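You operate a simulated robot arm through the tools that you are given. There is no shell and no other tool. Be economical: measure what you need, move in short steps, check, and stop when the job is done.

You run a simulated two-armed robot. Do the job below in one go: nothing can be reset, and whatever is moved stays where it is left.

JOB
Put the relay labelled "12 V" from the top of the drawer unit on top of the contactor there and the relay labelled "24 V" on the top of the grey cabinet. Take the torch from the middle shelf of the tall rack and put it on the fourth shelf from the bottom of the tall rack. Carry the grey box with both arms and set it on the top of the grey steel table. Any order will do.

It is judged by the outcome, as a careful person would: the job done as asked, and still so three seconds after it is handed in. It fails if anything else is knocked over, pushed out of place, dropped, spilled or broken.

ROBOT AND FRAMES
Two 7-joint arms with two-finger parallel grippers on one trunk, on a base that drives. Base frame: it is fixed to the floor where the robot stands at the start and does not move with it; the origin is under the middle of the robot, x ahead of it, y to its left, z up. Lengths are in m, angles in rad, forces in N, time in s.
The left shoulder is at the start at [0.05, 0.165, 0.98], the right one opposite. With the tool pointing down near the work surface each hand reaches from about 0.1 to 0.68 m from the robot's upright axis, wherever it stands, measured 20 degrees to its own side. Places, roughly: fourth shelf of the tall rack [-6.6, -7.6, 1.4]; grey box [-7.5, -0.25, 0.75]; top of the grey cabinet [-1.7, 3.2, 1]; top of the grey steel table [-10.2, -1.6, 0.8]; torch [-6.25, -7.75, 1]. Payload 3.91 kg a hand.
The tool frame of a hand sits at the grasp point between the pads (the TCP): z along the fingers, y along the line on which they close. The tips reach 0.03 m beyond it. Largest opening 0.11 m; finger width 0.02, thickness 0.01; the body of the gripper, 0.048 by 0.112 m, starts 0.055 m behind the TCP.
Orientation is told as [roll, pitch, yaw] about the base's x, y, z axes, in that order, counted from this pose: with the fingers straight down and closing along the base's y, the tool's x points along the base's -x, its y along +y and its z along -z.

CONTROLS
- The arms move only by the tool servo_tool. It takes "left_series", "right_series" or both (then of equal length, played together; a hand with none holds still); each is a list of rows, each a list of 6 numbers: the shift along the tool's x, y, z in m, then the turn, a rotation vector about the tool's x, y, z in rad. In form: [[tx, ty, tz, wx, wy, wz], ...]. A call has 1 to 12 rows; each row shifts and turns the commanded pose from where the row before left it, along the tool's axes as they then stand. "left_claw" and "right_claw" are, for a hand that has rows, the closure in counts, from 0 (fully open) to 255 (shut), set as the call begins (left out, the last holds). A row lasts 0.2 s, in which the tool goes at most 0.05 m and 0.15 rad; a call with a longer step from one row to the next is refused whole, and so is a gripper value outside its range. Where a pose cannot be reached the arm comes as near as it can. A force on the tool above 40 N (or 10 N above the force at the start of the call, whichever is more), or a blocked arm, ends the call early, and 0.2 s more pass. Each finger travels about 0.045 m/s and halts on what it meets, pressing with about 35 N; the grip force reading is that of the motor and also rises with nothing between the fingers. The clock runs only during rows and for 0.2 s after the last one: add rows that do not move to give the fingers time. The reply holds the time, the measured pose of the TCP, the force on the tool along the base axes, the opening and the grip force, in the units named above and with some noise, with the torque about the TCP (base axes, N m) and any sound that the robot's microphone picked up, and new pictures: "show" is both (left out), scene, wrist or none (wrist: the cameras of the hands that moved).
- Cameras (640 x 400 px; columns grow to the right, rows downward): "scene" is now at [0.1138, 0.0102, 1.1491]; the picture's right is [0.12, -0.99, 0.00], its down [-0.59, -0.07, -0.81] and it looks along [0.80, 0.10, -0.59] (base axes); focal length 262 px, centre (320, 200). "left" rides on the left gripper at [0.072, -0.017, -0.103] in its tool frame; the picture's right is [0.23, 0.97, 0.00], its down [-0.76, 0.18, -0.62] and it looks along [-0.61, 0.14, 0.78] (tool axes); focal length 222 px, centre (320, 200). "right" rides on the right gripper at [0.072, 0.017, -0.103] in its tool frame; the picture's right is [-0.23, 0.97, 0.00], its down [-0.76, -0.18, -0.62] and it looks along [-0.61, -0.14, 0.78] (tool axes); focal length 222 px, centre (320, 200). There is no depth. A picture from a camera that has moved, and an enlarged one, comes with that camera's place and axes in the base frame and with its lens.
- move_column(by): slides the trunk up (or, below 0, down) by that many m; the arms and the scene camera ride with it, the base frame stays. It gives what a move gives, with no picture.
- drive_base(legs): drives the robot by 1 to 6 legs, each [ahead, left, turn to the left] in m, m and rad, along the robot's own axes; the way and the turn of a leg run together, so that a leg with both is an arc; at most 1.5 m and 3.142 rad a leg. The arms and the cameras ride along, it lands a little off, and it stops where it bumps. It gives what a move gives, and a new picture of the scene camera.
- head_to(pan, tilt): turns the head with the scene camera to pan (to the left, within 1.396 rad either way) and tilt (down, from -0.506 to 1.204), counted from straight ahead of the robot. It gives what a move gives, and a new picture of the scene camera.
- zoom(camera, box): a new picture of the part [left, top, right, bottom] of that camera's present view, enlarged. It takes no simulated time.
- job_done(): hands the job in; it is judged then, once.

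Go step by step. Nothing tells you exact positions but the pictures and the camera data: compare them with the known pose of the tool, close in by small moves and look again before you grip or let go. The budget is 165 turns and 260 pictures, counting those below and the enlarged ones. Unless the task says otherwise, let go and move clear before handing in, and close with one line.

The tools are called after "Emit:" by a JSON object that holds its "op" and its "data". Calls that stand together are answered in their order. servo_tool: Moves the arms, as the interface text tells. Its arguments: {"type":"object","properties":{"left_series":{"type":"array","items":{"type":"array","items":{"type":"number"}}},"left_claw":{"type":"number"},"right_series":{"type":"array","items":{"type":"array","items":{"type":"number"}}},"right_claw":{"type":"number"},"show":{"type":"string","enum":["both","scene","wrist","none"]}},"required":[]} The other tools are called the same way: move_column (by) slides the trunk up or down; drive_base (legs) drives the base; head_to (pan, tilt) turns the head that bears the scene camera; zoom (camera, box) takes an enlarged picture of a part of a camera's view; job_done () hands the job in.

At the start:

```text
time: 0.0
left_eef_pos: [0.4858, 0.3103, 0.9076]
left_tool_rot: [0.0, -0.001, 0.0]
left_wrist_force: [0.2, 0.0, -0.9]
left_ft_torque: [0.04, 0.01, 0.03]
left_opening: 0.1099
left_grasp_force: 0.1
right_eef_pos: [0.4642, -0.1677, 0.9288]
right_tool_rot: [-0.001, 0.0, 0.0]
right_wrist_force: [-0.4, -0.6, -0.1]
right_ft_torque: [0.01, -0.04, 0.0]
right_opening: 0.11
right_grasp_force: 0.0
trunk travel left (down, up): [-0.2, 0.303]
robot x, y, heading: [-0.0024, 0.0007, -0.002]
head pan, tilt: [0.119, 0.634]
```

scene: 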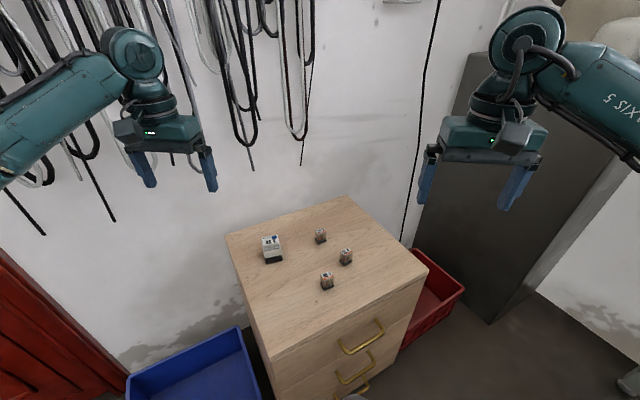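
right: 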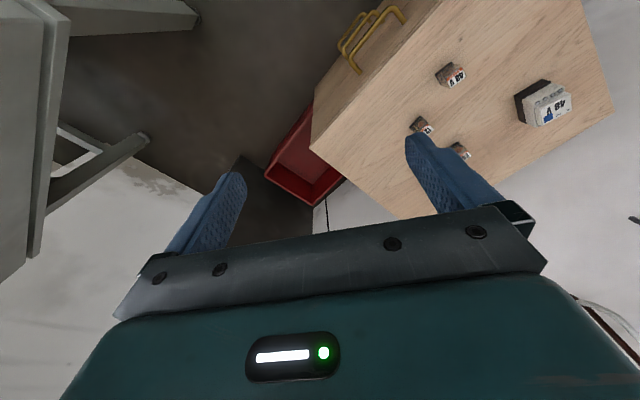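
left: 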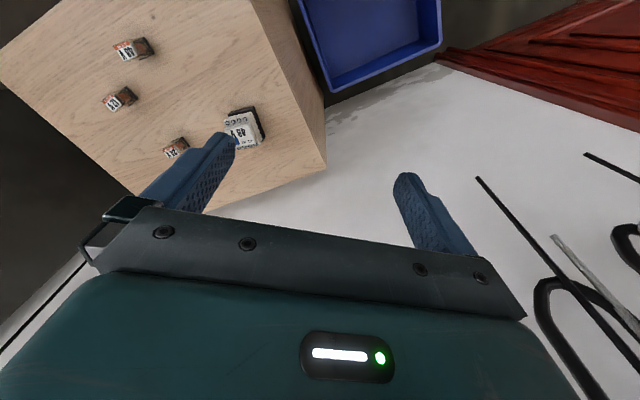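

I see the drawer unit ahead with a contactor and three relays on it. I zoom in to read the labels.

Emit:
{"op": "zoom", "data": {"camera": "scene", "box": [240, 210, 380, 297]}}

Emit:
{"op": "zoom", "data": {"camera": "left", "box": [80, 20, 280, 170]}}

```text
4.57 times, centred on (310, 254) of scene
camera zoom: at [0.1138, 0.0102, 1.1491], right [0.12, -0.99, 0.0], down [-0.59, -0.07, -0.81], along [0.8, 0.1, -0.59], focal length 1197 px, centre (366, -45)
```

zoom: 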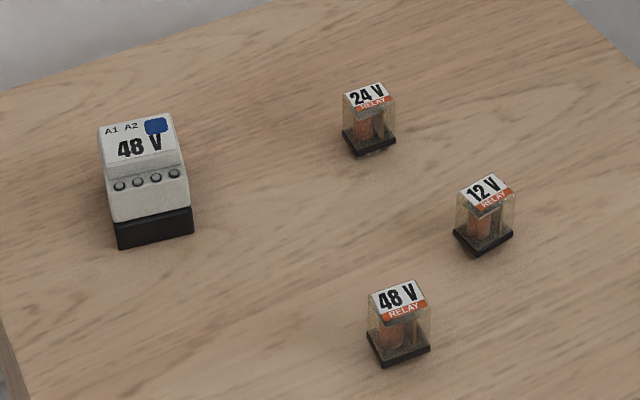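

```text
2.67 times, centred on (180, 95) of left
camera zoom: at [0.4138, 0.2935, 1.01], right [-0.23, 0.97, 0.0], down [0.76, 0.18, 0.62], along [0.61, 0.14, -0.78], focal length 592 px, centre (693, 480)
```

zoom: 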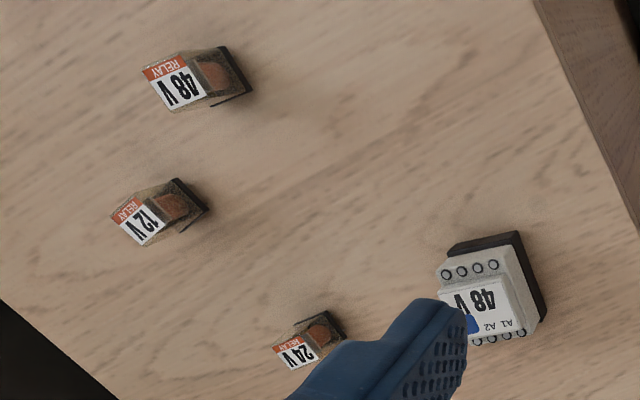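

The relays read 12 V (about [0.588, -0.004]), 24 V ([0.66, 0.073]) and 48 V ([0.507, 0.04]); the top is at about z 0.593. I bring the right hand above the 12 V relay to look, and move the left hand aside.

Emit:
{"op": "servo_tool", "data": {"right_series": [[-0.016, 0.02, 0.014, 0, 0, 0], [-0.016, 0.02, 0.014, 0, 0, 0], [-0.016, 0.02, 0.014, 0, 0, 0], [-0.016, 0.02, 0.014, 0, 0, 0], [-0.016, 0.02, 0.014, 0, 0, 0], [-0.016, 0.02, 0.014, 0, 0, 0], [-0.016, 0.02, 0.014, 0, 0, 0], [-0.012, 0.02, 0.014, 0, 0, 0]], "left_series": [[0.015, 0.015, 0, 0, 0, 0], [0.015, 0.015, 0, 0, 0, 0], [0.015, 0.015, 0, 0, 0, 0], [0.015, 0.015, 0, 0, 0, 0], [0.015, 0.015, 0, 0, 0, 0], [0.015, 0.015, 0, 0, 0, 0], [0.0, 0.015, 0, 0, 0, 0], [0, 0.015, 0, 0, 0, 0]], "show": "both"}}

```text
time: 1.8
left_eef_pos: [0.3957, 0.4298, 0.9072]
left_tool_rot: [0.0, 0.001, 0.001]
left_wrist_force: [0.1, -0.5, 0.7]
left_ft_torque: [0.02, 0.03, 0.01]
left_opening: 0.1102
left_grasp_force: 0.2
right_eef_pos: [0.5874, -0.0068, 0.8185]
right_tool_rot: [0.0, 0.001, 0.001]
right_wrist_force: [0.5, -0.2, -0.2]
right_ft_torque: [-0.01, 0.0, 0.02]
right_opening: 0.1099
right_grasp_force: 0.1
trunk travel left (down, up): [-0.2, 0.303]
robot x, y, heading: [-0.0013, 0.0002, -0.001]
head pan, tilt: [0.119, 0.634]
camera scene: at [0.1138, 0.0105, 1.1491], right [0.12, -0.99, 0.0], down [-0.59, -0.07, -0.81], along [0.8, 0.1, -0.59], focal length 262 px, centre (320, 200)
camera right: at [0.516, 0.0106, 0.9221], right [0.23, 0.97, 0.0], down [0.76, -0.18, 0.62], along [0.61, -0.14, -0.78], focal length 222 px, centre (320, 200)
camera left: at [0.3241, 0.4125, 1.0109], right [-0.23, 0.97, 0.0], down [0.76, 0.18, 0.62], along [0.61, 0.14, -0.78], focal length 222 px, centre (320, 200)
```

scene: 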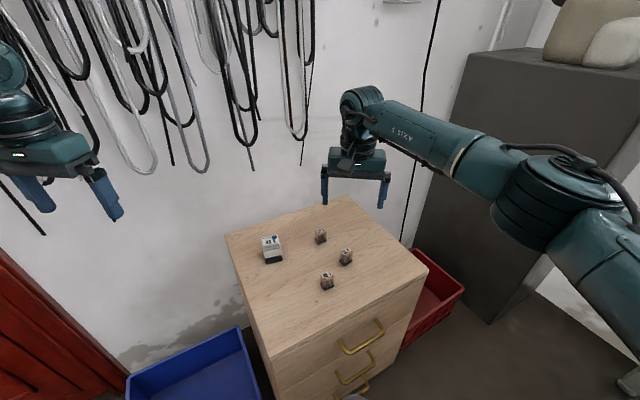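
right: 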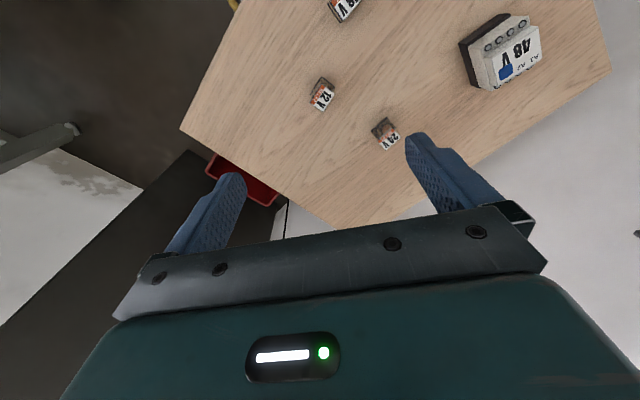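
left: 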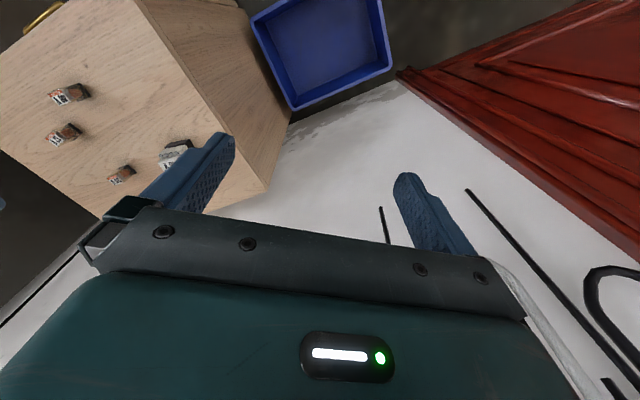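

The right hand is above the 12 V relay. I zoom to read the yaw of the relays and the contactor.

Emit:
{"op": "zoom", "data": {"camera": "right", "box": [270, 0, 430, 160]}}

Emit:
{"op": "zoom", "data": {"camera": "right", "box": [440, 0, 600, 100]}}

```text
2.50 times, centred on (350, 80) of right
camera zoom: at [0.516, 0.0106, 0.9221], right [0.23, 0.97, 0.0], down [0.76, -0.18, 0.62], along [0.61, -0.14, -0.78], focal length 555 px, centre (245, 500)
```

zoom: 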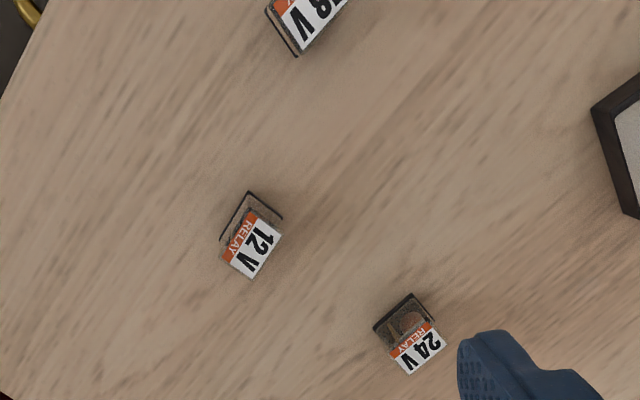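

```text
4.00 times, centred on (520, 50) of right
camera zoom: at [0.516, 0.0106, 0.9221], right [0.23, 0.97, 0.0], down [0.76, -0.18, 0.62], along [0.61, -0.14, -0.78], focal length 888 px, centre (-480, 800)
```

zoom: 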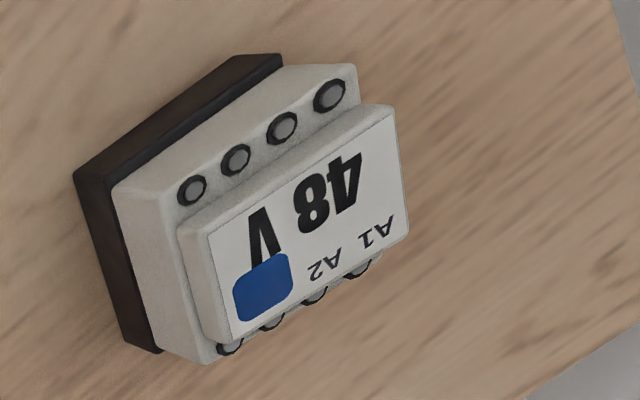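

The 12 V relay is about 22 x 28 mm, with its short side along the 45° direction. The contactor top is at about [0.591, 0.201, 0.652], yaw about +21°. I turn the right tool by -45° yaw, half close it and come down.

Emit:
{"op": "servo_tool", "data": {"right_series": [[-0.001, 0.0035, 0.02, 0, 0, 0.131], [0, 0, 0.02, 0, 0, 0.131], [0, 0, 0.02, 0, 0, 0.131], [0, 0, 0.02, 0, 0, 0.131], [0, 0, 0.02, 0, 0, 0.131], [0, 0, 0.0, 0, 0, 0.13], [0, 0, 0, 0, 0, 0]], "right_claw": 105, "show": "both"}}

```text
time: 3.4
left_eef_pos: [0.3969, 0.4288, 0.9078]
left_tool_rot: [0.001, 0.0, 0.001]
left_wrist_force: [1.0, 0.0, 0.4]
left_ft_torque: [0.0, -0.01, 0.02]
left_opening: 0.1097
left_grasp_force: 0.0
right_eef_pos: [0.5881, -0.0055, 0.7175]
right_tool_rot: [0.0, -0.001, -0.787]
right_wrist_force: [-0.3, -0.1, 0.1]
right_ft_torque: [0.0, 0.0, 0.0]
right_opening: 0.0648
right_grasp_force: 0.1
trunk travel left (down, up): [-0.2, 0.303]
robot x, y, heading: [0.0027, 0.0006, 0.0]
head pan, tilt: [0.119, 0.634]
camera scene: at [0.1138, 0.0102, 1.1491], right [0.12, -0.99, 0.0], down [-0.59, -0.07, -0.81], along [0.8, 0.1, -0.59], focal length 262 px, centre (320, 200)
camera right: at [0.5496, 0.0569, 0.8207], right [0.85, 0.53, 0.0], down [0.41, -0.66, 0.62], along [0.33, -0.53, -0.78], focal length 222 px, centre (320, 200)
```

scene: 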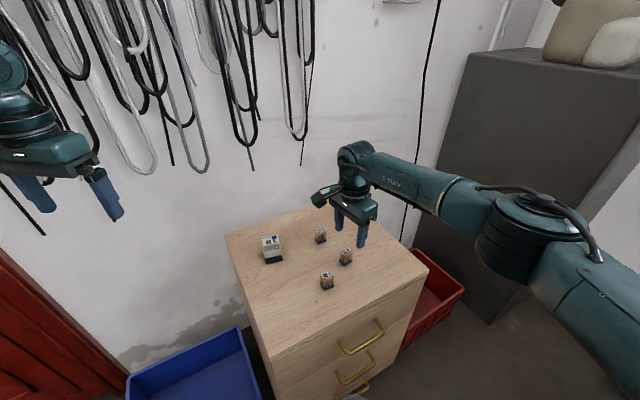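
right: 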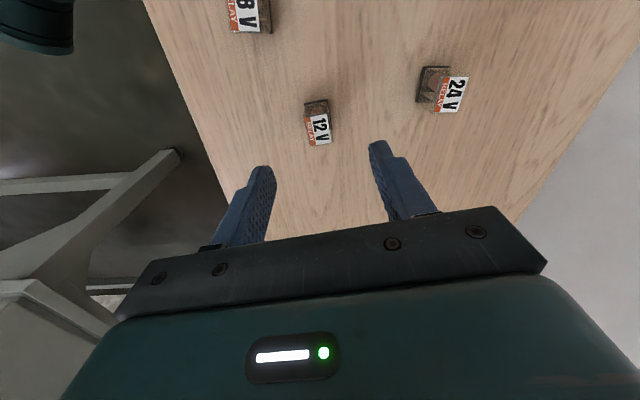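

The relay lines up between the fingers. I lower to about z 0.630, then close.

Emit:
{"op": "servo_tool", "data": {"right_series": [[0, 0, 0.022, 0, 0, 0], [0, 0, 0.022, 0, 0, 0], [0, 0, 0.022, 0, 0, 0], [0, 0, 0.015, 0, 0, 0], [0, 0, 0.0055, 0, 0, 0], [0, 0, 0, 0, 0, 0]], "show": "wrist"}}

Emit:
{"op": "servo_tool", "data": {"right_series": [[0, 0, 0, 0, 0, 0], [0, 0, 0, 0, 0, 0], [0, 0, 0, 0, 0, 0], [0, 0, 0, 0, 0, 0], [0, 0, 0, 0, 0, 0]], "right_claw": 255, "show": "wrist"}}

```text
time: 4.8
left_eef_pos: [0.3966, 0.4285, 0.9076]
left_tool_rot: [-0.002, 0.0, 0.0]
left_wrist_force: [0.0, -0.2, -0.6]
left_ft_torque: [-0.01, -0.01, -0.02]
left_opening: 0.1101
left_grasp_force: 0.1
right_eef_pos: [0.5876, -0.007, 0.632]
right_tool_rot: [0.0, 0.0, -0.783]
right_wrist_force: [-0.1, -0.6, 0.3]
right_ft_torque: [0.01, -0.01, -0.01]
right_opening: 0.0647
right_grasp_force: 0.1
trunk travel left (down, up): [-0.2, 0.303]
robot x, y, heading: [0.0002, 0.003, -0.002]
head pan, tilt: [0.119, 0.634]
camera right: at [0.5507, 0.0569, 0.7346], right [0.85, 0.53, 0.0], down [0.41, -0.66, 0.62], along [0.33, -0.53, -0.78], focal length 222 px, centre (320, 200)
```

right: 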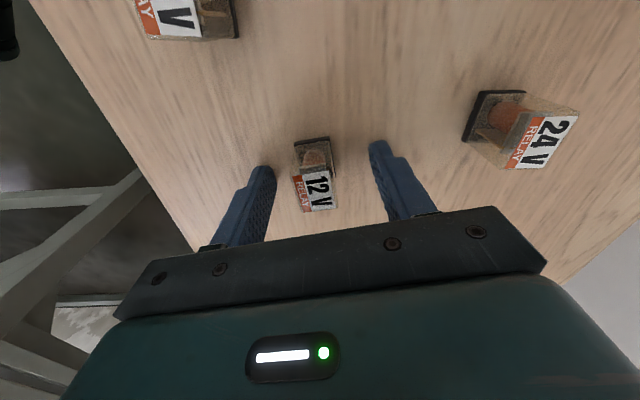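

```text
time: 6.0
left_eef_pos: [0.3964, 0.4277, 0.9077]
left_tool_rot: [0.0, 0.001, 0.0]
left_wrist_force: [0.8, -0.3, -0.9]
left_ft_torque: [0.02, -0.03, -0.02]
left_opening: 0.1098
left_grasp_force: 0.1
right_eef_pos: [0.5888, -0.0055, 0.631]
right_tool_rot: [0.002, -0.001, -0.785]
right_wrist_force: [-0.6, 0.7, 0.1]
right_ft_torque: [0.03, 0.02, 0.0]
right_opening: 0.0211
right_grasp_force: 35.6
trunk travel left (down, up): [-0.2, 0.303]
robot x, y, heading: [0.0016, 0.0009, -0.0]
head pan, tilt: [0.119, 0.634]
camera right: at [0.5508, 0.0568, 0.7348], right [0.85, 0.53, 0.0], down [0.41, -0.66, 0.62], along [0.33, -0.53, -0.78], focal length 222 px, centre (320, 200)
```

right: 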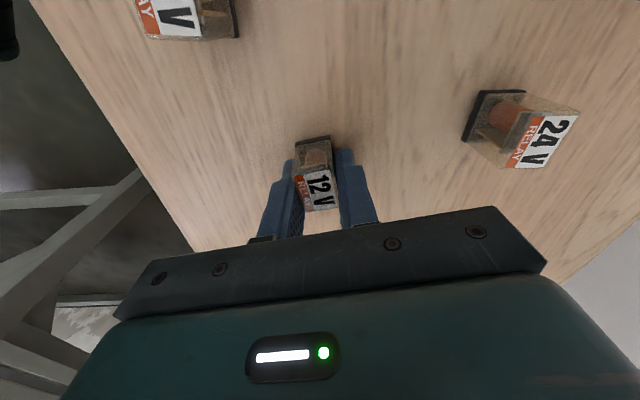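

The 12 V relay is gripped (21 mm) and centred on the TCP. I lift and carry it over the contactor, turning to its yaw.

Emit:
{"op": "servo_tool", "data": {"right_series": [[0, 0, -0.03, 0, 0, 0], [0, 0, -0.04, 0, 0, 0], [0, 0, -0.04, 0, 0, 0], [0.0241, 0.0247, 0, 0, 0, 0], [0.0241, 0.0247, 0, 0, 0, 0], [0.0241, 0.0247, 0, 0, 0, 0], [0.0241, 0.0247, 0, 0, 0, 0], [0.0241, 0.0247, 0, 0, 0, 0], [0.0241, 0.0247, 0, 0, 0, 0.138], [0, 0, 0, 0, 0, 0.138], [0, 0, 0, 0, 0, 0.138], [0, 0, 0, 0, 0, 0]]}}

```text
time: 8.6
left_eef_pos: [0.3971, 0.429, 0.9077]
left_tool_rot: [0.0, 0.001, -0.002]
left_wrist_force: [0.3, -0.4, -0.6]
left_ft_torque: [0.0, 0.03, -0.01]
left_opening: 0.11
left_grasp_force: 0.1
right_eef_pos: [0.5515, 0.101, 0.7467]
right_tool_rot: [0.001, 0.0, -1.2]
right_wrist_force: [0.1, 0.0, 0.2]
right_ft_torque: [0.02, 0.0, 0.03]
right_opening: 0.0211
right_grasp_force: 35.3
right hand out of reach, approached as far as the arm can: row 5, 6, 7, 8, 9
trunk travel left (down, up): [-0.2, 0.303]
robot x, y, heading: [0.0003, -0.0008, 0.002]
head pan, tilt: [0.119, 0.634]
camera scene: at [0.1138, 0.0102, 1.1491], right [0.12, -0.99, 0.0], down [-0.59, -0.07, -0.81], along [0.8, 0.1, -0.59], focal length 262 px, centre (320, 200)
camera right: at [0.5412, 0.1748, 0.8505], right [0.99, 0.14, 0.0], down [0.11, -0.77, 0.62], along [0.09, -0.62, -0.78], focal length 222 px, centre (320, 200)
```

scene: 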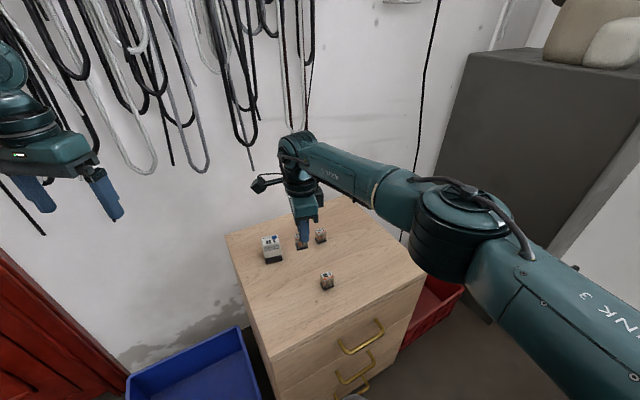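
right: 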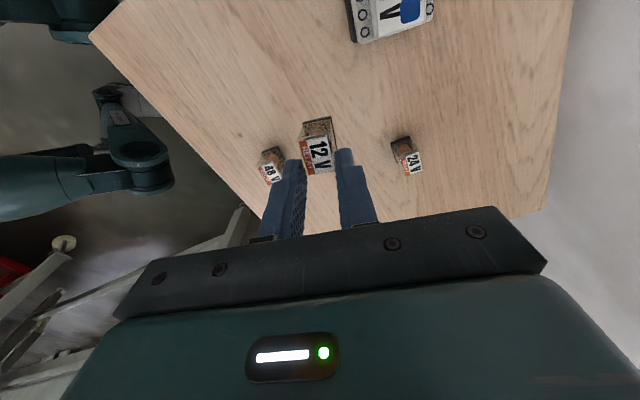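

The right arm can't reach across that far, so I turn the base 0.4 rad to the left, with everything well above the contactor.

Emit:
{"op": "servo_tool", "data": {"right_series": [[0, 0, -0.04, 0, 0, 0], [0, 0, -0.03, 0, 0, 0]], "show": "none"}}

Emit:
{"op": "drive_base", "data": {"legs": [[0, 0, 0.4]]}}

```text
time: 9.2
left_eef_pos: [0.3971, 0.4284, 0.9079]
left_tool_rot: [-0.001, 0.0, -0.002]
left_wrist_force: [0.0, 0.2, 0.1]
left_ft_torque: [0.01, -0.02, 0.01]
left_opening: 0.1099
left_grasp_force: 0.0
right_eef_pos: [0.553, 0.1032, 0.8166]
right_tool_rot: [0.0, 0.001, -1.201]
right_wrist_force: [-0.3, -0.2, -1.0]
right_ft_torque: [0.02, -0.02, -0.02]
right_opening: 0.0209
right_grasp_force: 34.6
trunk travel left (down, up): [-0.2, 0.303]
robot x, y, heading: [0.0004, -0.0003, -0.0]
head pan, tilt: [0.119, 0.634]
```

```text
time: 10.8
left_eef_pos: [0.1955, 0.5505, 0.9066]
left_tool_rot: [0.0, 0.0, 0.405]
left_wrist_force: [-0.7, -0.4, -1.0]
left_ft_torque: [0.02, 0.01, -0.01]
left_opening: 0.1099
left_grasp_force: 0.1
right_eef_pos: [0.466, 0.3124, 0.817]
right_tool_rot: [-0.001, 0.0, -0.793]
right_wrist_force: [0.5, 0.8, -1.1]
right_ft_torque: [-0.02, 0.0, -0.02]
right_opening: 0.0206
right_grasp_force: 34.9
trunk travel left (down, up): [-0.2, 0.303]
robot x, y, heading: [-0.0018, -0.0006, 0.412]
head pan, tilt: [0.119, 0.634]
camera scene: at [0.1003, 0.0552, 1.1491], right [0.5, -0.87, 0.0], down [-0.51, -0.3, -0.81], along [0.7, 0.4, -0.59], focal length 262 px, centre (320, 200)
```

scene: 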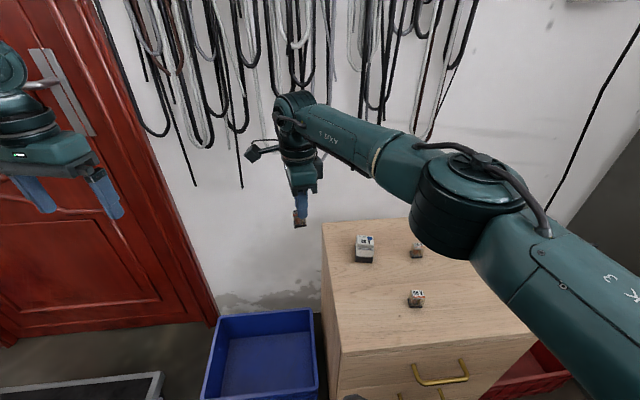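

The hand is now left of the contactor. I move it over the contactor top and align the yaw.

Emit:
{"op": "servo_tool", "data": {"right_series": [[-0.0334, 0.0023, 0.008, 0, 0, 0], [-0.0334, 0.0023, 0.008, 0, 0, 0], [-0.0334, 0.0023, 0.008, 0, 0, 0], [-0.0334, 0.0023, 0.008, 0, 0, 0], [-0.0334, 0.0023, 0.008, 0, 0, 0], [0, 0, 0.01, 0, 0, 0.136], [0, 0, 0.01, 0, 0, 0.136], [0, 0, 0, 0, 0, 0.135], [0, 0, 0, 0, 0, 0]]}}

```text
time: 12.8
left_eef_pos: [0.195, 0.5493, 0.9078]
left_tool_rot: [-0.001, 0.001, 0.404]
left_wrist_force: [0.2, -0.3, 0.8]
left_ft_torque: [-0.02, -0.02, 0.01]
left_opening: 0.11
left_grasp_force: 0.1
right_eef_pos: [0.5911, 0.2013, 0.7568]
right_tool_rot: [0.001, 0.0, -1.202]
right_wrist_force: [-0.3, 0.3, -0.8]
right_ft_torque: [0.03, 0.0, 0.01]
right_opening: 0.0204
right_grasp_force: 34.6
trunk travel left (down, up): [-0.2, 0.303]
robot x, y, heading: [0.0001, 0.0003, 0.405]
head pan, tilt: [0.119, 0.634]
camera scene: at [0.1004, 0.0552, 1.1491], right [0.5, -0.87, 0.0], down [-0.51, -0.3, -0.81], along [0.7, 0.4, -0.59], focal length 262 px, centre (320, 200)
camera right: at [0.5823, 0.2749, 0.8597], right [0.99, 0.14, 0.0], down [0.11, -0.77, 0.62], along [0.09, -0.62, -0.78], focal length 222 px, centre (320, 200)
```

scene: 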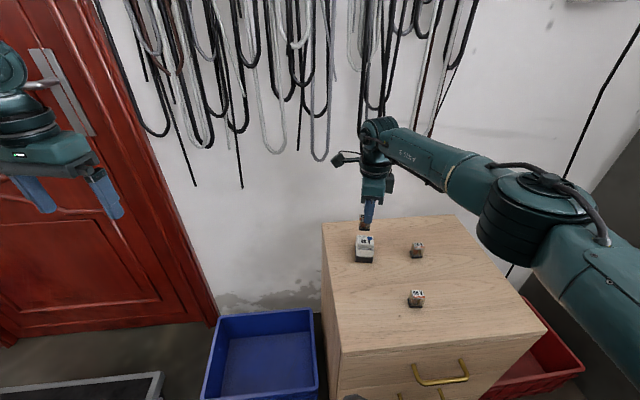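
right: 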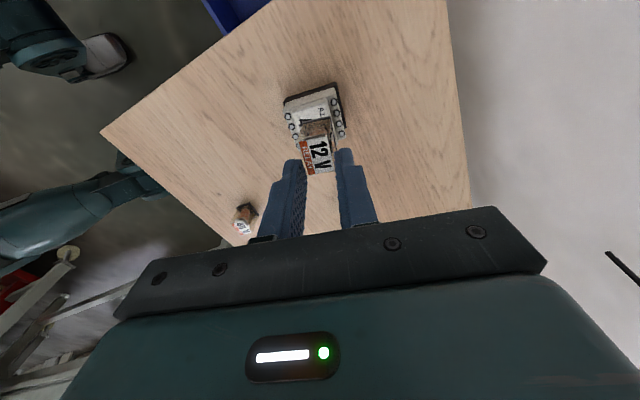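

Emit:
{"op": "zoom", "data": {"camera": "right", "box": [260, 70, 380, 190]}}

Emit:
{"op": "zoom", "data": {"camera": "scene", "box": [330, 190, 410, 270]}}

```text
3.33 times, centred on (320, 130) of right
camera zoom: at [0.5823, 0.2749, 0.8597], right [0.99, 0.14, 0.0], down [0.11, -0.77, 0.62], along [0.09, -0.62, -0.78], focal length 740 px, centre (320, 433)
```

zoom: 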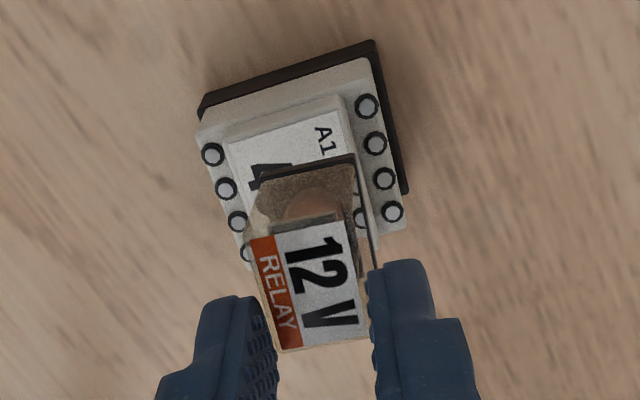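

```text
5.00 times, centred on (370, 230) of scene
camera zoom: at [0.1004, 0.0552, 1.1491], right [0.5, -0.87, 0.0], down [-0.51, -0.3, -0.81], along [0.7, 0.4, -0.59], focal length 1309 px, centre (70, 50)
```

zoom: 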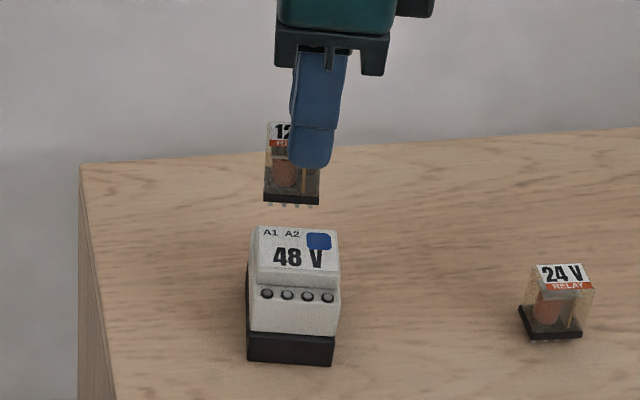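

The relay slid about 2 cm down in the fingers on lifting, but it is held upright. I shift a few millimetres to centre it on the contactor top, come lower and look again.

Emit:
{"op": "servo_tool", "data": {"right_series": [[-0.0056, -0.0022, 0, 0, 0, -0.06], [0, 0, 0.01, 0, 0, 0], [0, 0, 0.01, 0, 0, 0], [0, 0, 0, 0, 0, 0]], "show": "none"}}

Emit:
{"op": "zoom", "data": {"camera": "right", "box": [260, 70, 380, 190]}}

Emit:
{"op": "zoom", "data": {"camera": "scene", "box": [330, 200, 410, 270]}}

```text
time: 13.8
left_eef_pos: [0.1956, 0.5504, 0.9095]
left_tool_rot: [0.001, 0.0, 0.406]
left_wrist_force: [-0.4, 0.1, -0.6]
left_ft_torque: [-0.01, -0.03, 0.0]
left_opening: 0.1102
left_grasp_force: 0.0
right_eef_pos: [0.5911, 0.1949, 0.7341]
right_tool_rot: [0.001, 0.0, -1.141]
right_wrist_force: [-0.3, 0.3, -1.3]
right_ft_torque: [-0.01, -0.01, 0.01]
right_opening: 0.0209
right_grasp_force: 34.9
trunk travel left (down, up): [-0.2, 0.303]
robot x, y, heading: [0.0013, 0.0002, 0.402]
head pan, tilt: [0.119, 0.634]
```

```text
3.33 times, centred on (320, 130) of right
camera zoom: at [0.5784, 0.2676, 0.8387], right [0.98, 0.2, 0.0], down [0.16, -0.77, 0.62], along [0.12, -0.61, -0.78], focal length 740 px, centre (320, 433)
```

zoom: 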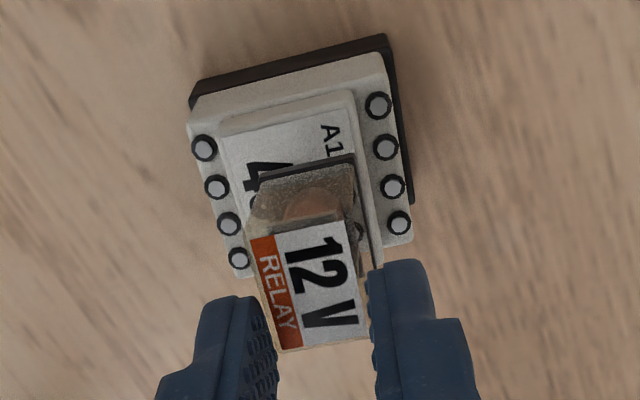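

```text
5.71 times, centred on (370, 235) of scene
camera zoom: at [0.1004, 0.0552, 1.1491], right [0.5, -0.87, 0.0], down [-0.51, -0.3, -0.81], along [0.7, 0.4, -0.59], focal length 1496 px, centre (34, 0)
```

zoom: 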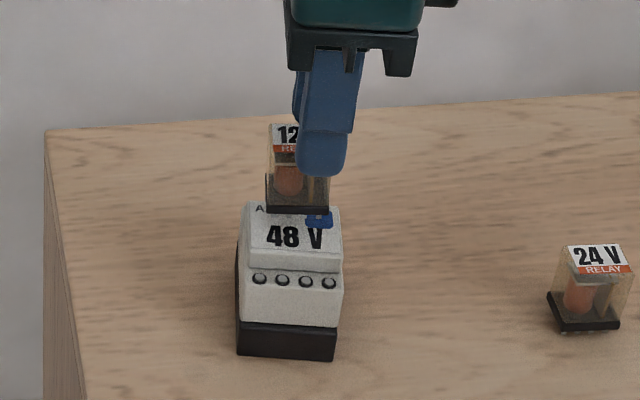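

Alignment looks good; about 13 mm remains. I lower in small steps.

Emit:
{"op": "servo_tool", "data": {"right_series": [[0, 0, 0.005, 0, 0, 0], [0, 0, 0.005, 0, 0, 0], [0, 0, 0, 0, 0, 0]], "show": "none"}}

Emit:
{"op": "zoom", "data": {"camera": "right", "box": [260, 70, 380, 190]}}

Emit:
{"op": "zoom", "data": {"camera": "scene", "box": [330, 200, 410, 270]}}

```text
time: 14.6
left_eef_pos: [0.1952, 0.5507, 0.9078]
left_tool_rot: [0.0, 0.001, 0.405]
left_wrist_force: [-0.8, -0.2, 0.1]
left_ft_torque: [0.01, 0.02, 0.01]
left_opening: 0.1098
left_grasp_force: 0.1
right_eef_pos: [0.5919, 0.1955, 0.7278]
right_tool_rot: [0.002, 0.0, -1.141]
right_wrist_force: [-0.4, -0.4, 7.8]
right_ft_torque: [0.05, 0.1, -0.01]
right_opening: 0.0206
right_grasp_force: 35.1
trunk travel left (down, up): [-0.2, 0.303]
robot x, y, heading: [0.002, 0.0012, 0.402]
head pan, tilt: [0.119, 0.634]
```

```text
3.33 times, centred on (320, 130) of right
camera zoom: at [0.5777, 0.2676, 0.8313], right [0.98, 0.2, 0.0], down [0.15, -0.77, 0.62], along [0.13, -0.61, -0.78], focal length 740 px, centre (320, 433)
```

zoom: 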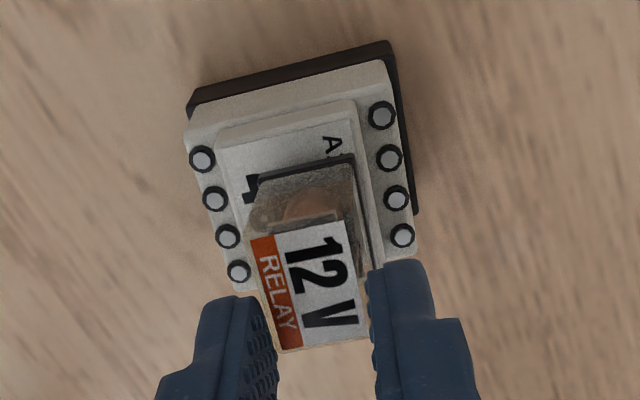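

```text
5.71 times, centred on (370, 235) of scene
camera zoom: at [0.0997, 0.0549, 1.1494], right [0.5, -0.87, 0.0], down [-0.51, -0.3, -0.81], along [0.7, 0.4, -0.59], focal length 1496 px, centre (34, 0)
```

zoom: 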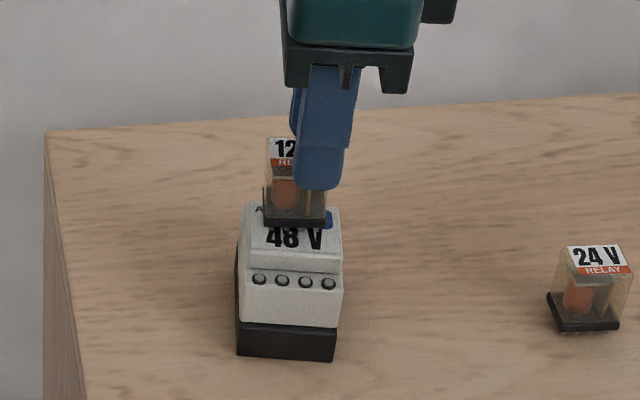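

Contact is made (8 N), but the relay sits about 5 mm too far along the tool's y. I lift slightly, shift back and set down again.

Emit:
{"op": "servo_tool", "data": {"right_series": [[0, 0, -0.008, 0, 0, 0], [0, -0.005, 0, 0, 0, 0], [0, 0, 0.004, 0, 0, 0], [0, 0, 0.003, 0, 0, 0], [0, 0, 0, 0, 0, 0]], "show": "none"}}

Emit:
{"op": "zoom", "data": {"camera": "right", "box": [260, 70, 380, 190]}}

Emit:
{"op": "zoom", "data": {"camera": "scene", "box": [345, 215, 395, 255]}}

```text
time: 15.8
left_eef_pos: [0.1957, 0.5501, 0.9086]
left_tool_rot: [-0.001, 0.0, 0.406]
left_wrist_force: [0.1, -0.1, 0.5]
left_ft_torque: [-0.01, -0.01, 0.0]
left_opening: 0.1101
left_grasp_force: 0.0
right_eef_pos: [0.5866, 0.1937, 0.7282]
right_tool_rot: [0.002, 0.0, -1.143]
right_wrist_force: [-0.5, -0.3, 7.1]
right_ft_torque: [0.04, 0.1, 0.01]
right_opening: 0.0209
right_grasp_force: 34.8
trunk travel left (down, up): [-0.2, 0.303]
robot x, y, heading: [-0.001, -0.0012, 0.404]
head pan, tilt: [0.119, 0.634]
```

```text
3.33 times, centred on (320, 130) of right
camera zoom: at [0.5733, 0.2663, 0.8313], right [0.98, 0.2, 0.0], down [0.15, -0.77, 0.62], along [0.13, -0.61, -0.78], focal length 740 px, centre (320, 433)
```

zoom: 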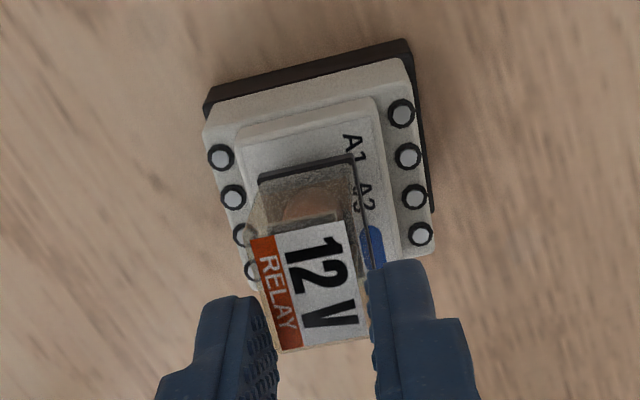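

```text
10.00 times, centred on (370, 235) of scene
camera zoom: at [0.0997, 0.0549, 1.1493], right [0.5, -0.87, 0.0], down [-0.51, -0.3, -0.81], along [0.7, 0.4, -0.59], focal length 2618 px, centre (-180, -150)
```

zoom: 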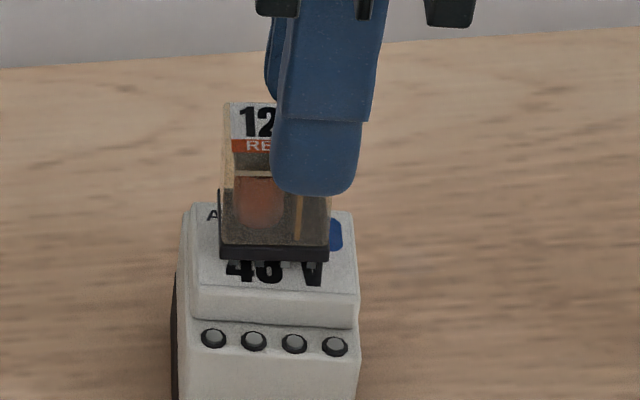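

It is centred on the contactor top. I open the fingers and rise.

Emit:
{"op": "servo_tool", "data": {"right_series": [[0, 0, -0.001, 0, 0, 0], [0, 0, 0, 0, 0, 0], [0, 0, 0, 0, 0, 0], [0, 0, 0, 0, 0, 0]], "right_claw": 130, "show": "none"}}

Emit:
{"op": "servo_tool", "data": {"right_series": [[0, 0, -0.02, 0, 0, 0], [0, 0, -0.04, 0, 0, 0], [0, 0, -0.04, 0, 0, 0]], "show": "both"}}

Emit:
{"op": "zoom", "data": {"camera": "scene", "box": [330, 200, 430, 270]}}

```text
time: 16.8
left_eef_pos: [0.1948, 0.5503, 0.908]
left_tool_rot: [0.0, 0.0, 0.406]
left_wrist_force: [0.7, 0.0, 0.6]
left_ft_torque: [-0.02, 0.03, 0.0]
left_opening: 0.1099
left_grasp_force: 0.0
right_eef_pos: [0.5871, 0.1939, 0.7273]
right_tool_rot: [-0.002, 0.001, -1.141]
right_wrist_force: [-0.4, -0.8, -0.1]
right_ft_torque: [0.01, -0.03, 0.02]
right_opening: 0.0538
right_grasp_force: 0.1
trunk travel left (down, up): [-0.2, 0.303]
robot x, y, heading: [0.0018, -0.0038, 0.404]
head pan, tilt: [0.119, 0.634]
```

```text
time: 17.6
left_eef_pos: [0.195, 0.5515, 0.9073]
left_tool_rot: [0.0, 0.001, 0.404]
left_wrist_force: [0.0, -0.3, -0.3]
left_ft_torque: [0.0, -0.02, 0.01]
left_opening: 0.1102
left_grasp_force: 0.1
right_eef_pos: [0.5876, 0.1921, 0.8269]
right_tool_rot: [-0.001, -0.001, -1.14]
right_wrist_force: [0.5, 0.6, 0.1]
right_ft_torque: [-0.02, -0.01, -0.01]
right_opening: 0.0537
right_grasp_force: 0.0
trunk travel left (down, up): [-0.2, 0.303]
robot x, y, heading: [-0.0022, 0.0014, 0.402]
head pan, tilt: [0.119, 0.634]
camera scene: at [0.1002, 0.0551, 1.1491], right [0.5, -0.87, 0.0], down [-0.51, -0.3, -0.81], along [0.7, 0.4, -0.59], focal length 262 px, centre (320, 200)
camera right: at [0.5735, 0.2651, 0.9296], right [0.98, 0.2, 0.0], down [0.16, -0.77, 0.62], along [0.12, -0.61, -0.78], focal length 222 px, centre (320, 200)
```

scene: 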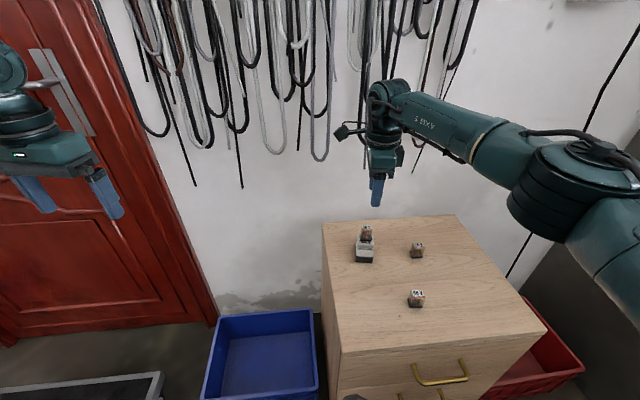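
right: 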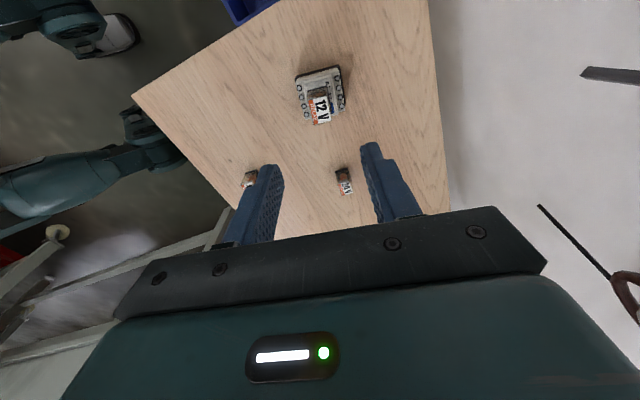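

```text
5.71 times, centred on (380, 235) of scene
camera zoom: at [0.1002, 0.0551, 1.1491], right [0.5, -0.87, 0.0], down [-0.51, -0.3, -0.81], along [0.7, 0.4, -0.59], focal length 1496 px, centre (-23, 0)
```

zoom: 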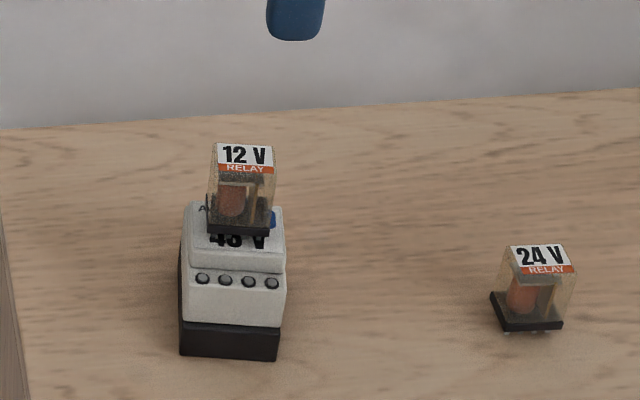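

The 12 V relay stands on the contactor. Next is the 24 V relay at about [0.66, 0.074], with its short side at about 35°.

Emit:
{"op": "servo_tool", "data": {"right_series": [[0, 0, 0, 0, 0, -0.09], [0, 0, 0, 0, 0, -0.09], [-0.0346, -0.0023, 0, 0, 0, 0], [-0.0346, -0.0023, 0, 0, 0, 0], [-0.0346, -0.0023, 0.025, 0, 0, 0], [-0.0346, -0.0023, 0.025, 0, 0, 0], [0, 0, 0.025, 0, 0, 0], [0, 0, 0.025, 0, 0, 0], [0, 0, 0, 0, 0, 0]], "right_claw": 105, "show": "wrist"}}

Emit:
{"op": "zoom", "data": {"camera": "right", "box": [240, 70, 400, 220]}}

```text
time: 19.6
left_eef_pos: [0.1958, 0.5497, 0.9079]
left_tool_rot: [-0.001, 0.0, 0.405]
left_wrist_force: [-0.1, -0.2, -0.1]
left_ft_torque: [-0.03, 0.0, -0.01]
left_opening: 0.11
left_grasp_force: 0.0
right_eef_pos: [0.6609, 0.0733, 0.7284]
right_tool_rot: [0.001, -0.001, -0.963]
right_wrist_force: [0.1, 0.5, -1.7]
right_ft_torque: [0.01, -0.02, 0.0]
right_opening: 0.0647
right_grasp_force: 0.0
trunk travel left (down, up): [-0.2, 0.303]
robot x, y, heading: [0.0007, -0.0012, 0.406]
head pan, tilt: [0.119, 0.634]
camera right: at [0.6334, 0.1424, 0.8313], right [0.93, 0.37, 0.0], down [0.29, -0.73, 0.62], along [0.23, -0.58, -0.78], focal length 222 px, centre (320, 200)
```

right: 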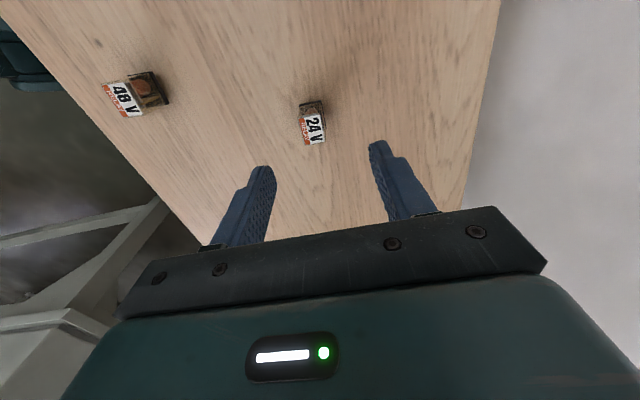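

```text
2.67 times, centred on (320, 145) of right
camera zoom: at [0.6334, 0.1424, 0.8313], right [0.93, 0.37, 0.0], down [0.29, -0.73, 0.62], along [0.23, -0.58, -0.78], focal length 592 px, centre (320, 347)
```

zoom: 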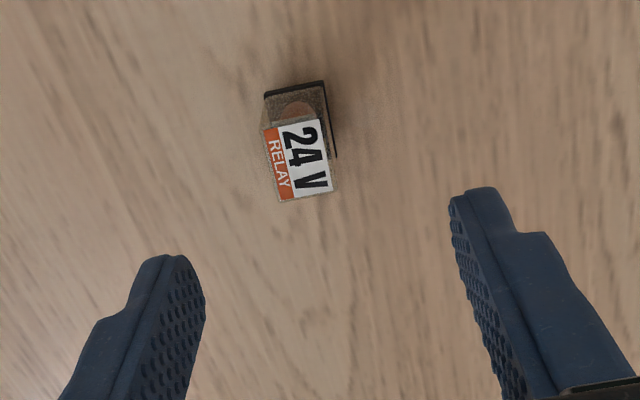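

The relay is about 8 mm off along the tool's y. I correct this, lower to z 0.628 and close.

Emit:
{"op": "servo_tool", "data": {"right_series": [[-0.0007, -0.0078, 0.02, 0, 0, 0], [0, 0, 0.025, 0, 0, 0], [0, 0, 0.025, 0, 0, 0], [0, 0, 0.02, 0, 0, 0], [0, 0, 0.01, 0, 0, 0], [0, 0, 0, 0, 0, 0]], "show": "wrist"}}

Emit:
{"op": "servo_tool", "data": {"right_series": [[0, 0, 0, 0, 0, 0], [0, 0, 0, 0, 0, 0], [0, 0, 0, 0, 0, 0], [0, 0, 0, 0, 0, 0], [0, 0, 0, 0, 0, 0], [0, 0, 0, 0, 0, 0]], "right_claw": 255, "show": "wrist"}}

Emit:
{"op": "servo_tool", "data": {"right_series": [[0, 0, -0.005, 0, 0, 0], [0, 0, -0.01, 0, 0, 0], [0, 0, -0.01, 0, 0, 0], [0, 0, -0.015, 0, 0, 0], [0, 0, 0, 0, 0, 0]], "show": "wrist"}}

```text
time: 21.0
left_eef_pos: [0.1953, 0.5498, 0.9074]
left_tool_rot: [0.001, -0.003, 0.405]
left_wrist_force: [-0.3, -0.6, 0.1]
left_ft_torque: [0.01, 0.02, -0.05]
left_opening: 0.1101
left_grasp_force: 0.0
right_eef_pos: [0.6536, 0.0716, 0.6289]
right_tool_rot: [0.003, 0.0, -0.962]
right_wrist_force: [-1.1, -0.6, 12.8]
right_ft_torque: [-0.23, 0.42, -0.06]
right_opening: 0.0652
right_grasp_force: 0.9
trunk travel left (down, up): [-0.2, 0.303]
robot x, y, heading: [0.0007, 0.0026, 0.406]
head pan, tilt: [0.119, 0.634]
camera right: at [0.6258, 0.1396, 0.7334], right [0.93, 0.37, 0.0], down [0.29, -0.73, 0.62], along [0.23, -0.58, -0.78], focal length 222 px, centre (320, 200)
```

right: 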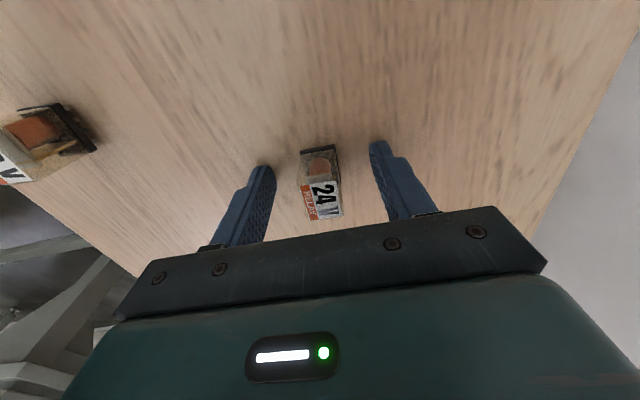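

```text
time: 22.4
left_eef_pos: [0.1941, 0.5503, 0.9091]
left_tool_rot: [0.0, -0.002, 0.404]
left_wrist_force: [0.4, -0.1, 0.0]
left_ft_torque: [0.04, 0.03, 0.01]
left_opening: 0.1101
left_grasp_force: 0.1
right_eef_pos: [0.6525, 0.0707, 0.6291]
right_tool_rot: [0.005, -0.003, -0.96]
right_wrist_force: [-2.8, -3.0, 21.3]
right_ft_torque: [-0.19, 0.39, 0.02]
right_opening: 0.0211
right_grasp_force: 34.5
trunk travel left (down, up): [-0.2, 0.303]
robot x, y, heading: [0.0009, 0.0013, 0.405]
head pan, tilt: [0.119, 0.634]
camera right: at [0.6252, 0.1394, 0.7333], right [0.93, 0.37, 0.0], down [0.29, -0.73, 0.62], along [0.23, -0.58, -0.78], focal length 222 px, centre (320, 200)
```

right: 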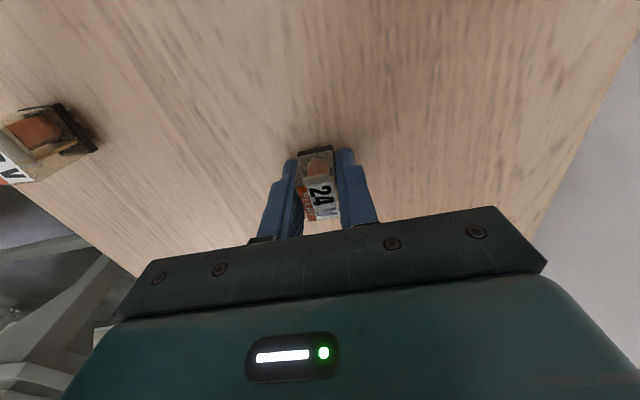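

```text
time: 23.6
left_eef_pos: [0.1962, 0.5503, 0.9084]
left_tool_rot: [-0.001, 0.001, 0.405]
left_wrist_force: [-0.3, 0.5, 0.1]
left_ft_torque: [0.0, 0.01, 0.02]
left_opening: 0.1102
left_grasp_force: 0.1
right_eef_pos: [0.6539, 0.0711, 0.6677]
right_tool_rot: [0.0, -0.001, -0.96]
right_wrist_force: [-0.7, -0.3, -0.9]
right_ft_torque: [0.01, -0.01, 0.0]
right_opening: 0.0214
right_grasp_force: 34.6
trunk travel left (down, up): [-0.2, 0.303]
robot x, y, heading: [-0.0017, -0.001, 0.406]
head pan, tilt: [0.119, 0.634]
camera right: at [0.6272, 0.1391, 0.7712], right [0.93, 0.37, 0.0], down [0.29, -0.73, 0.62], along [0.23, -0.58, -0.78], focal length 222 px, centre (320, 200)
```

right: 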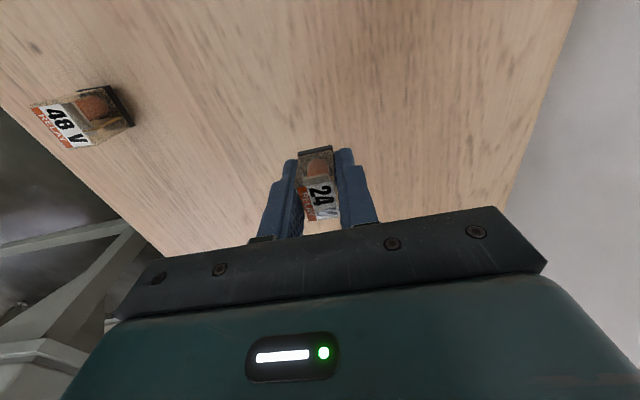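

The 24 V relay is held without slip. I lift it gently and draw it in for the drive.

Emit:
{"op": "servo_tool", "data": {"right_series": [[0, 0, -0.02, 0, 0, 0], [0, 0, -0.025, 0, 0, 0], [0, 0, -0.025, 0, 0, 0], [0, 0, -0.025, 0, 0, 0], [0.012, -0.022, -0.025, 0, 0, 0], [0.012, -0.022, -0.025, 0, 0, 0], [0.012, -0.022, -0.025, 0, 0, 0], [0.012, -0.022, -0.025, 0, 0, 0], [0.012, -0.022, -0.01, 0, 0, 0], [0.012, -0.022, 0, 0, 0, 0], [0.012, -0.022, 0, 0, 0, 0], [0.012, -0.022, 0, 0, 0, 0]], "show": "wrist"}}

Emit:
{"op": "head_to", "data": {"pan": 1.39, "tilt": 0.3}}

```text
time: 26.2
left_eef_pos: [0.1951, 0.5501, 0.9073]
left_tool_rot: [-0.001, 0.0, 0.405]
left_wrist_force: [-0.2, 0.5, -0.9]
left_ft_torque: [0.01, 0.0, -0.04]
left_opening: 0.1099
left_grasp_force: 0.1
right_eef_pos: [0.4539, 0.0466, 0.8749]
right_tool_rot: [0.001, 0.0, -0.963]
right_wrist_force: [-0.6, -0.3, -0.4]
right_ft_torque: [0.02, 0.0, 0.02]
right_opening: 0.0211
right_grasp_force: 35.0
trunk travel left (down, up): [-0.2, 0.303]
robot x, y, heading: [-0.0001, -0.0015, 0.399]
head pan, tilt: [0.119, 0.634]
camera right: at [0.4272, 0.1152, 0.9774], right [0.93, 0.37, 0.0], down [0.29, -0.73, 0.62], along [0.23, -0.58, -0.78], focal length 222 px, centre (320, 200)
```

right: 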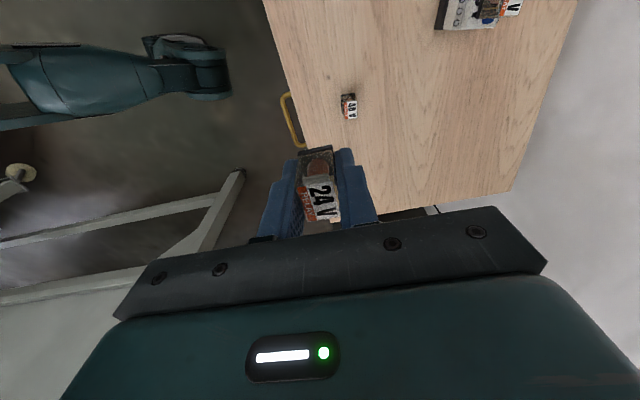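

```text
time: 27.7
left_eef_pos: [0.196, 0.5499, 0.908]
left_tool_rot: [-0.001, 0.0, 0.405]
left_wrist_force: [0.4, 0.2, 1.1]
left_ft_torque: [0.0, 0.01, 0.0]
left_opening: 0.1099
left_grasp_force: 0.0
right_eef_pos: [0.4541, 0.0456, 0.8739]
right_tool_rot: [0.002, 0.0, -0.962]
right_wrist_force: [-0.9, 0.3, -1.0]
right_ft_torque: [-0.02, 0.0, 0.01]
right_opening: 0.0214
right_grasp_force: 35.3
trunk travel left (down, up): [-0.2, 0.303]
robot x, y, heading: [-0.0008, -0.0023, 0.406]
head pan, tilt: [1.389, 0.3]
camera scene: at [0.0041, 0.1025, 1.1795], right [0.98, 0.22, 0.0], down [0.07, -0.29, -0.96], along [-0.21, 0.93, -0.3], focal length 262 px, centre (320, 200)
```

scene: 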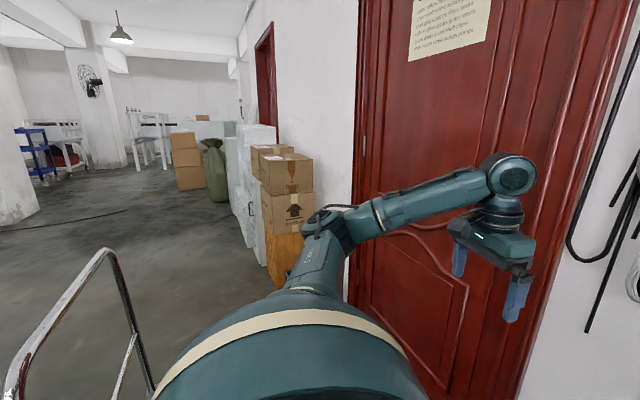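

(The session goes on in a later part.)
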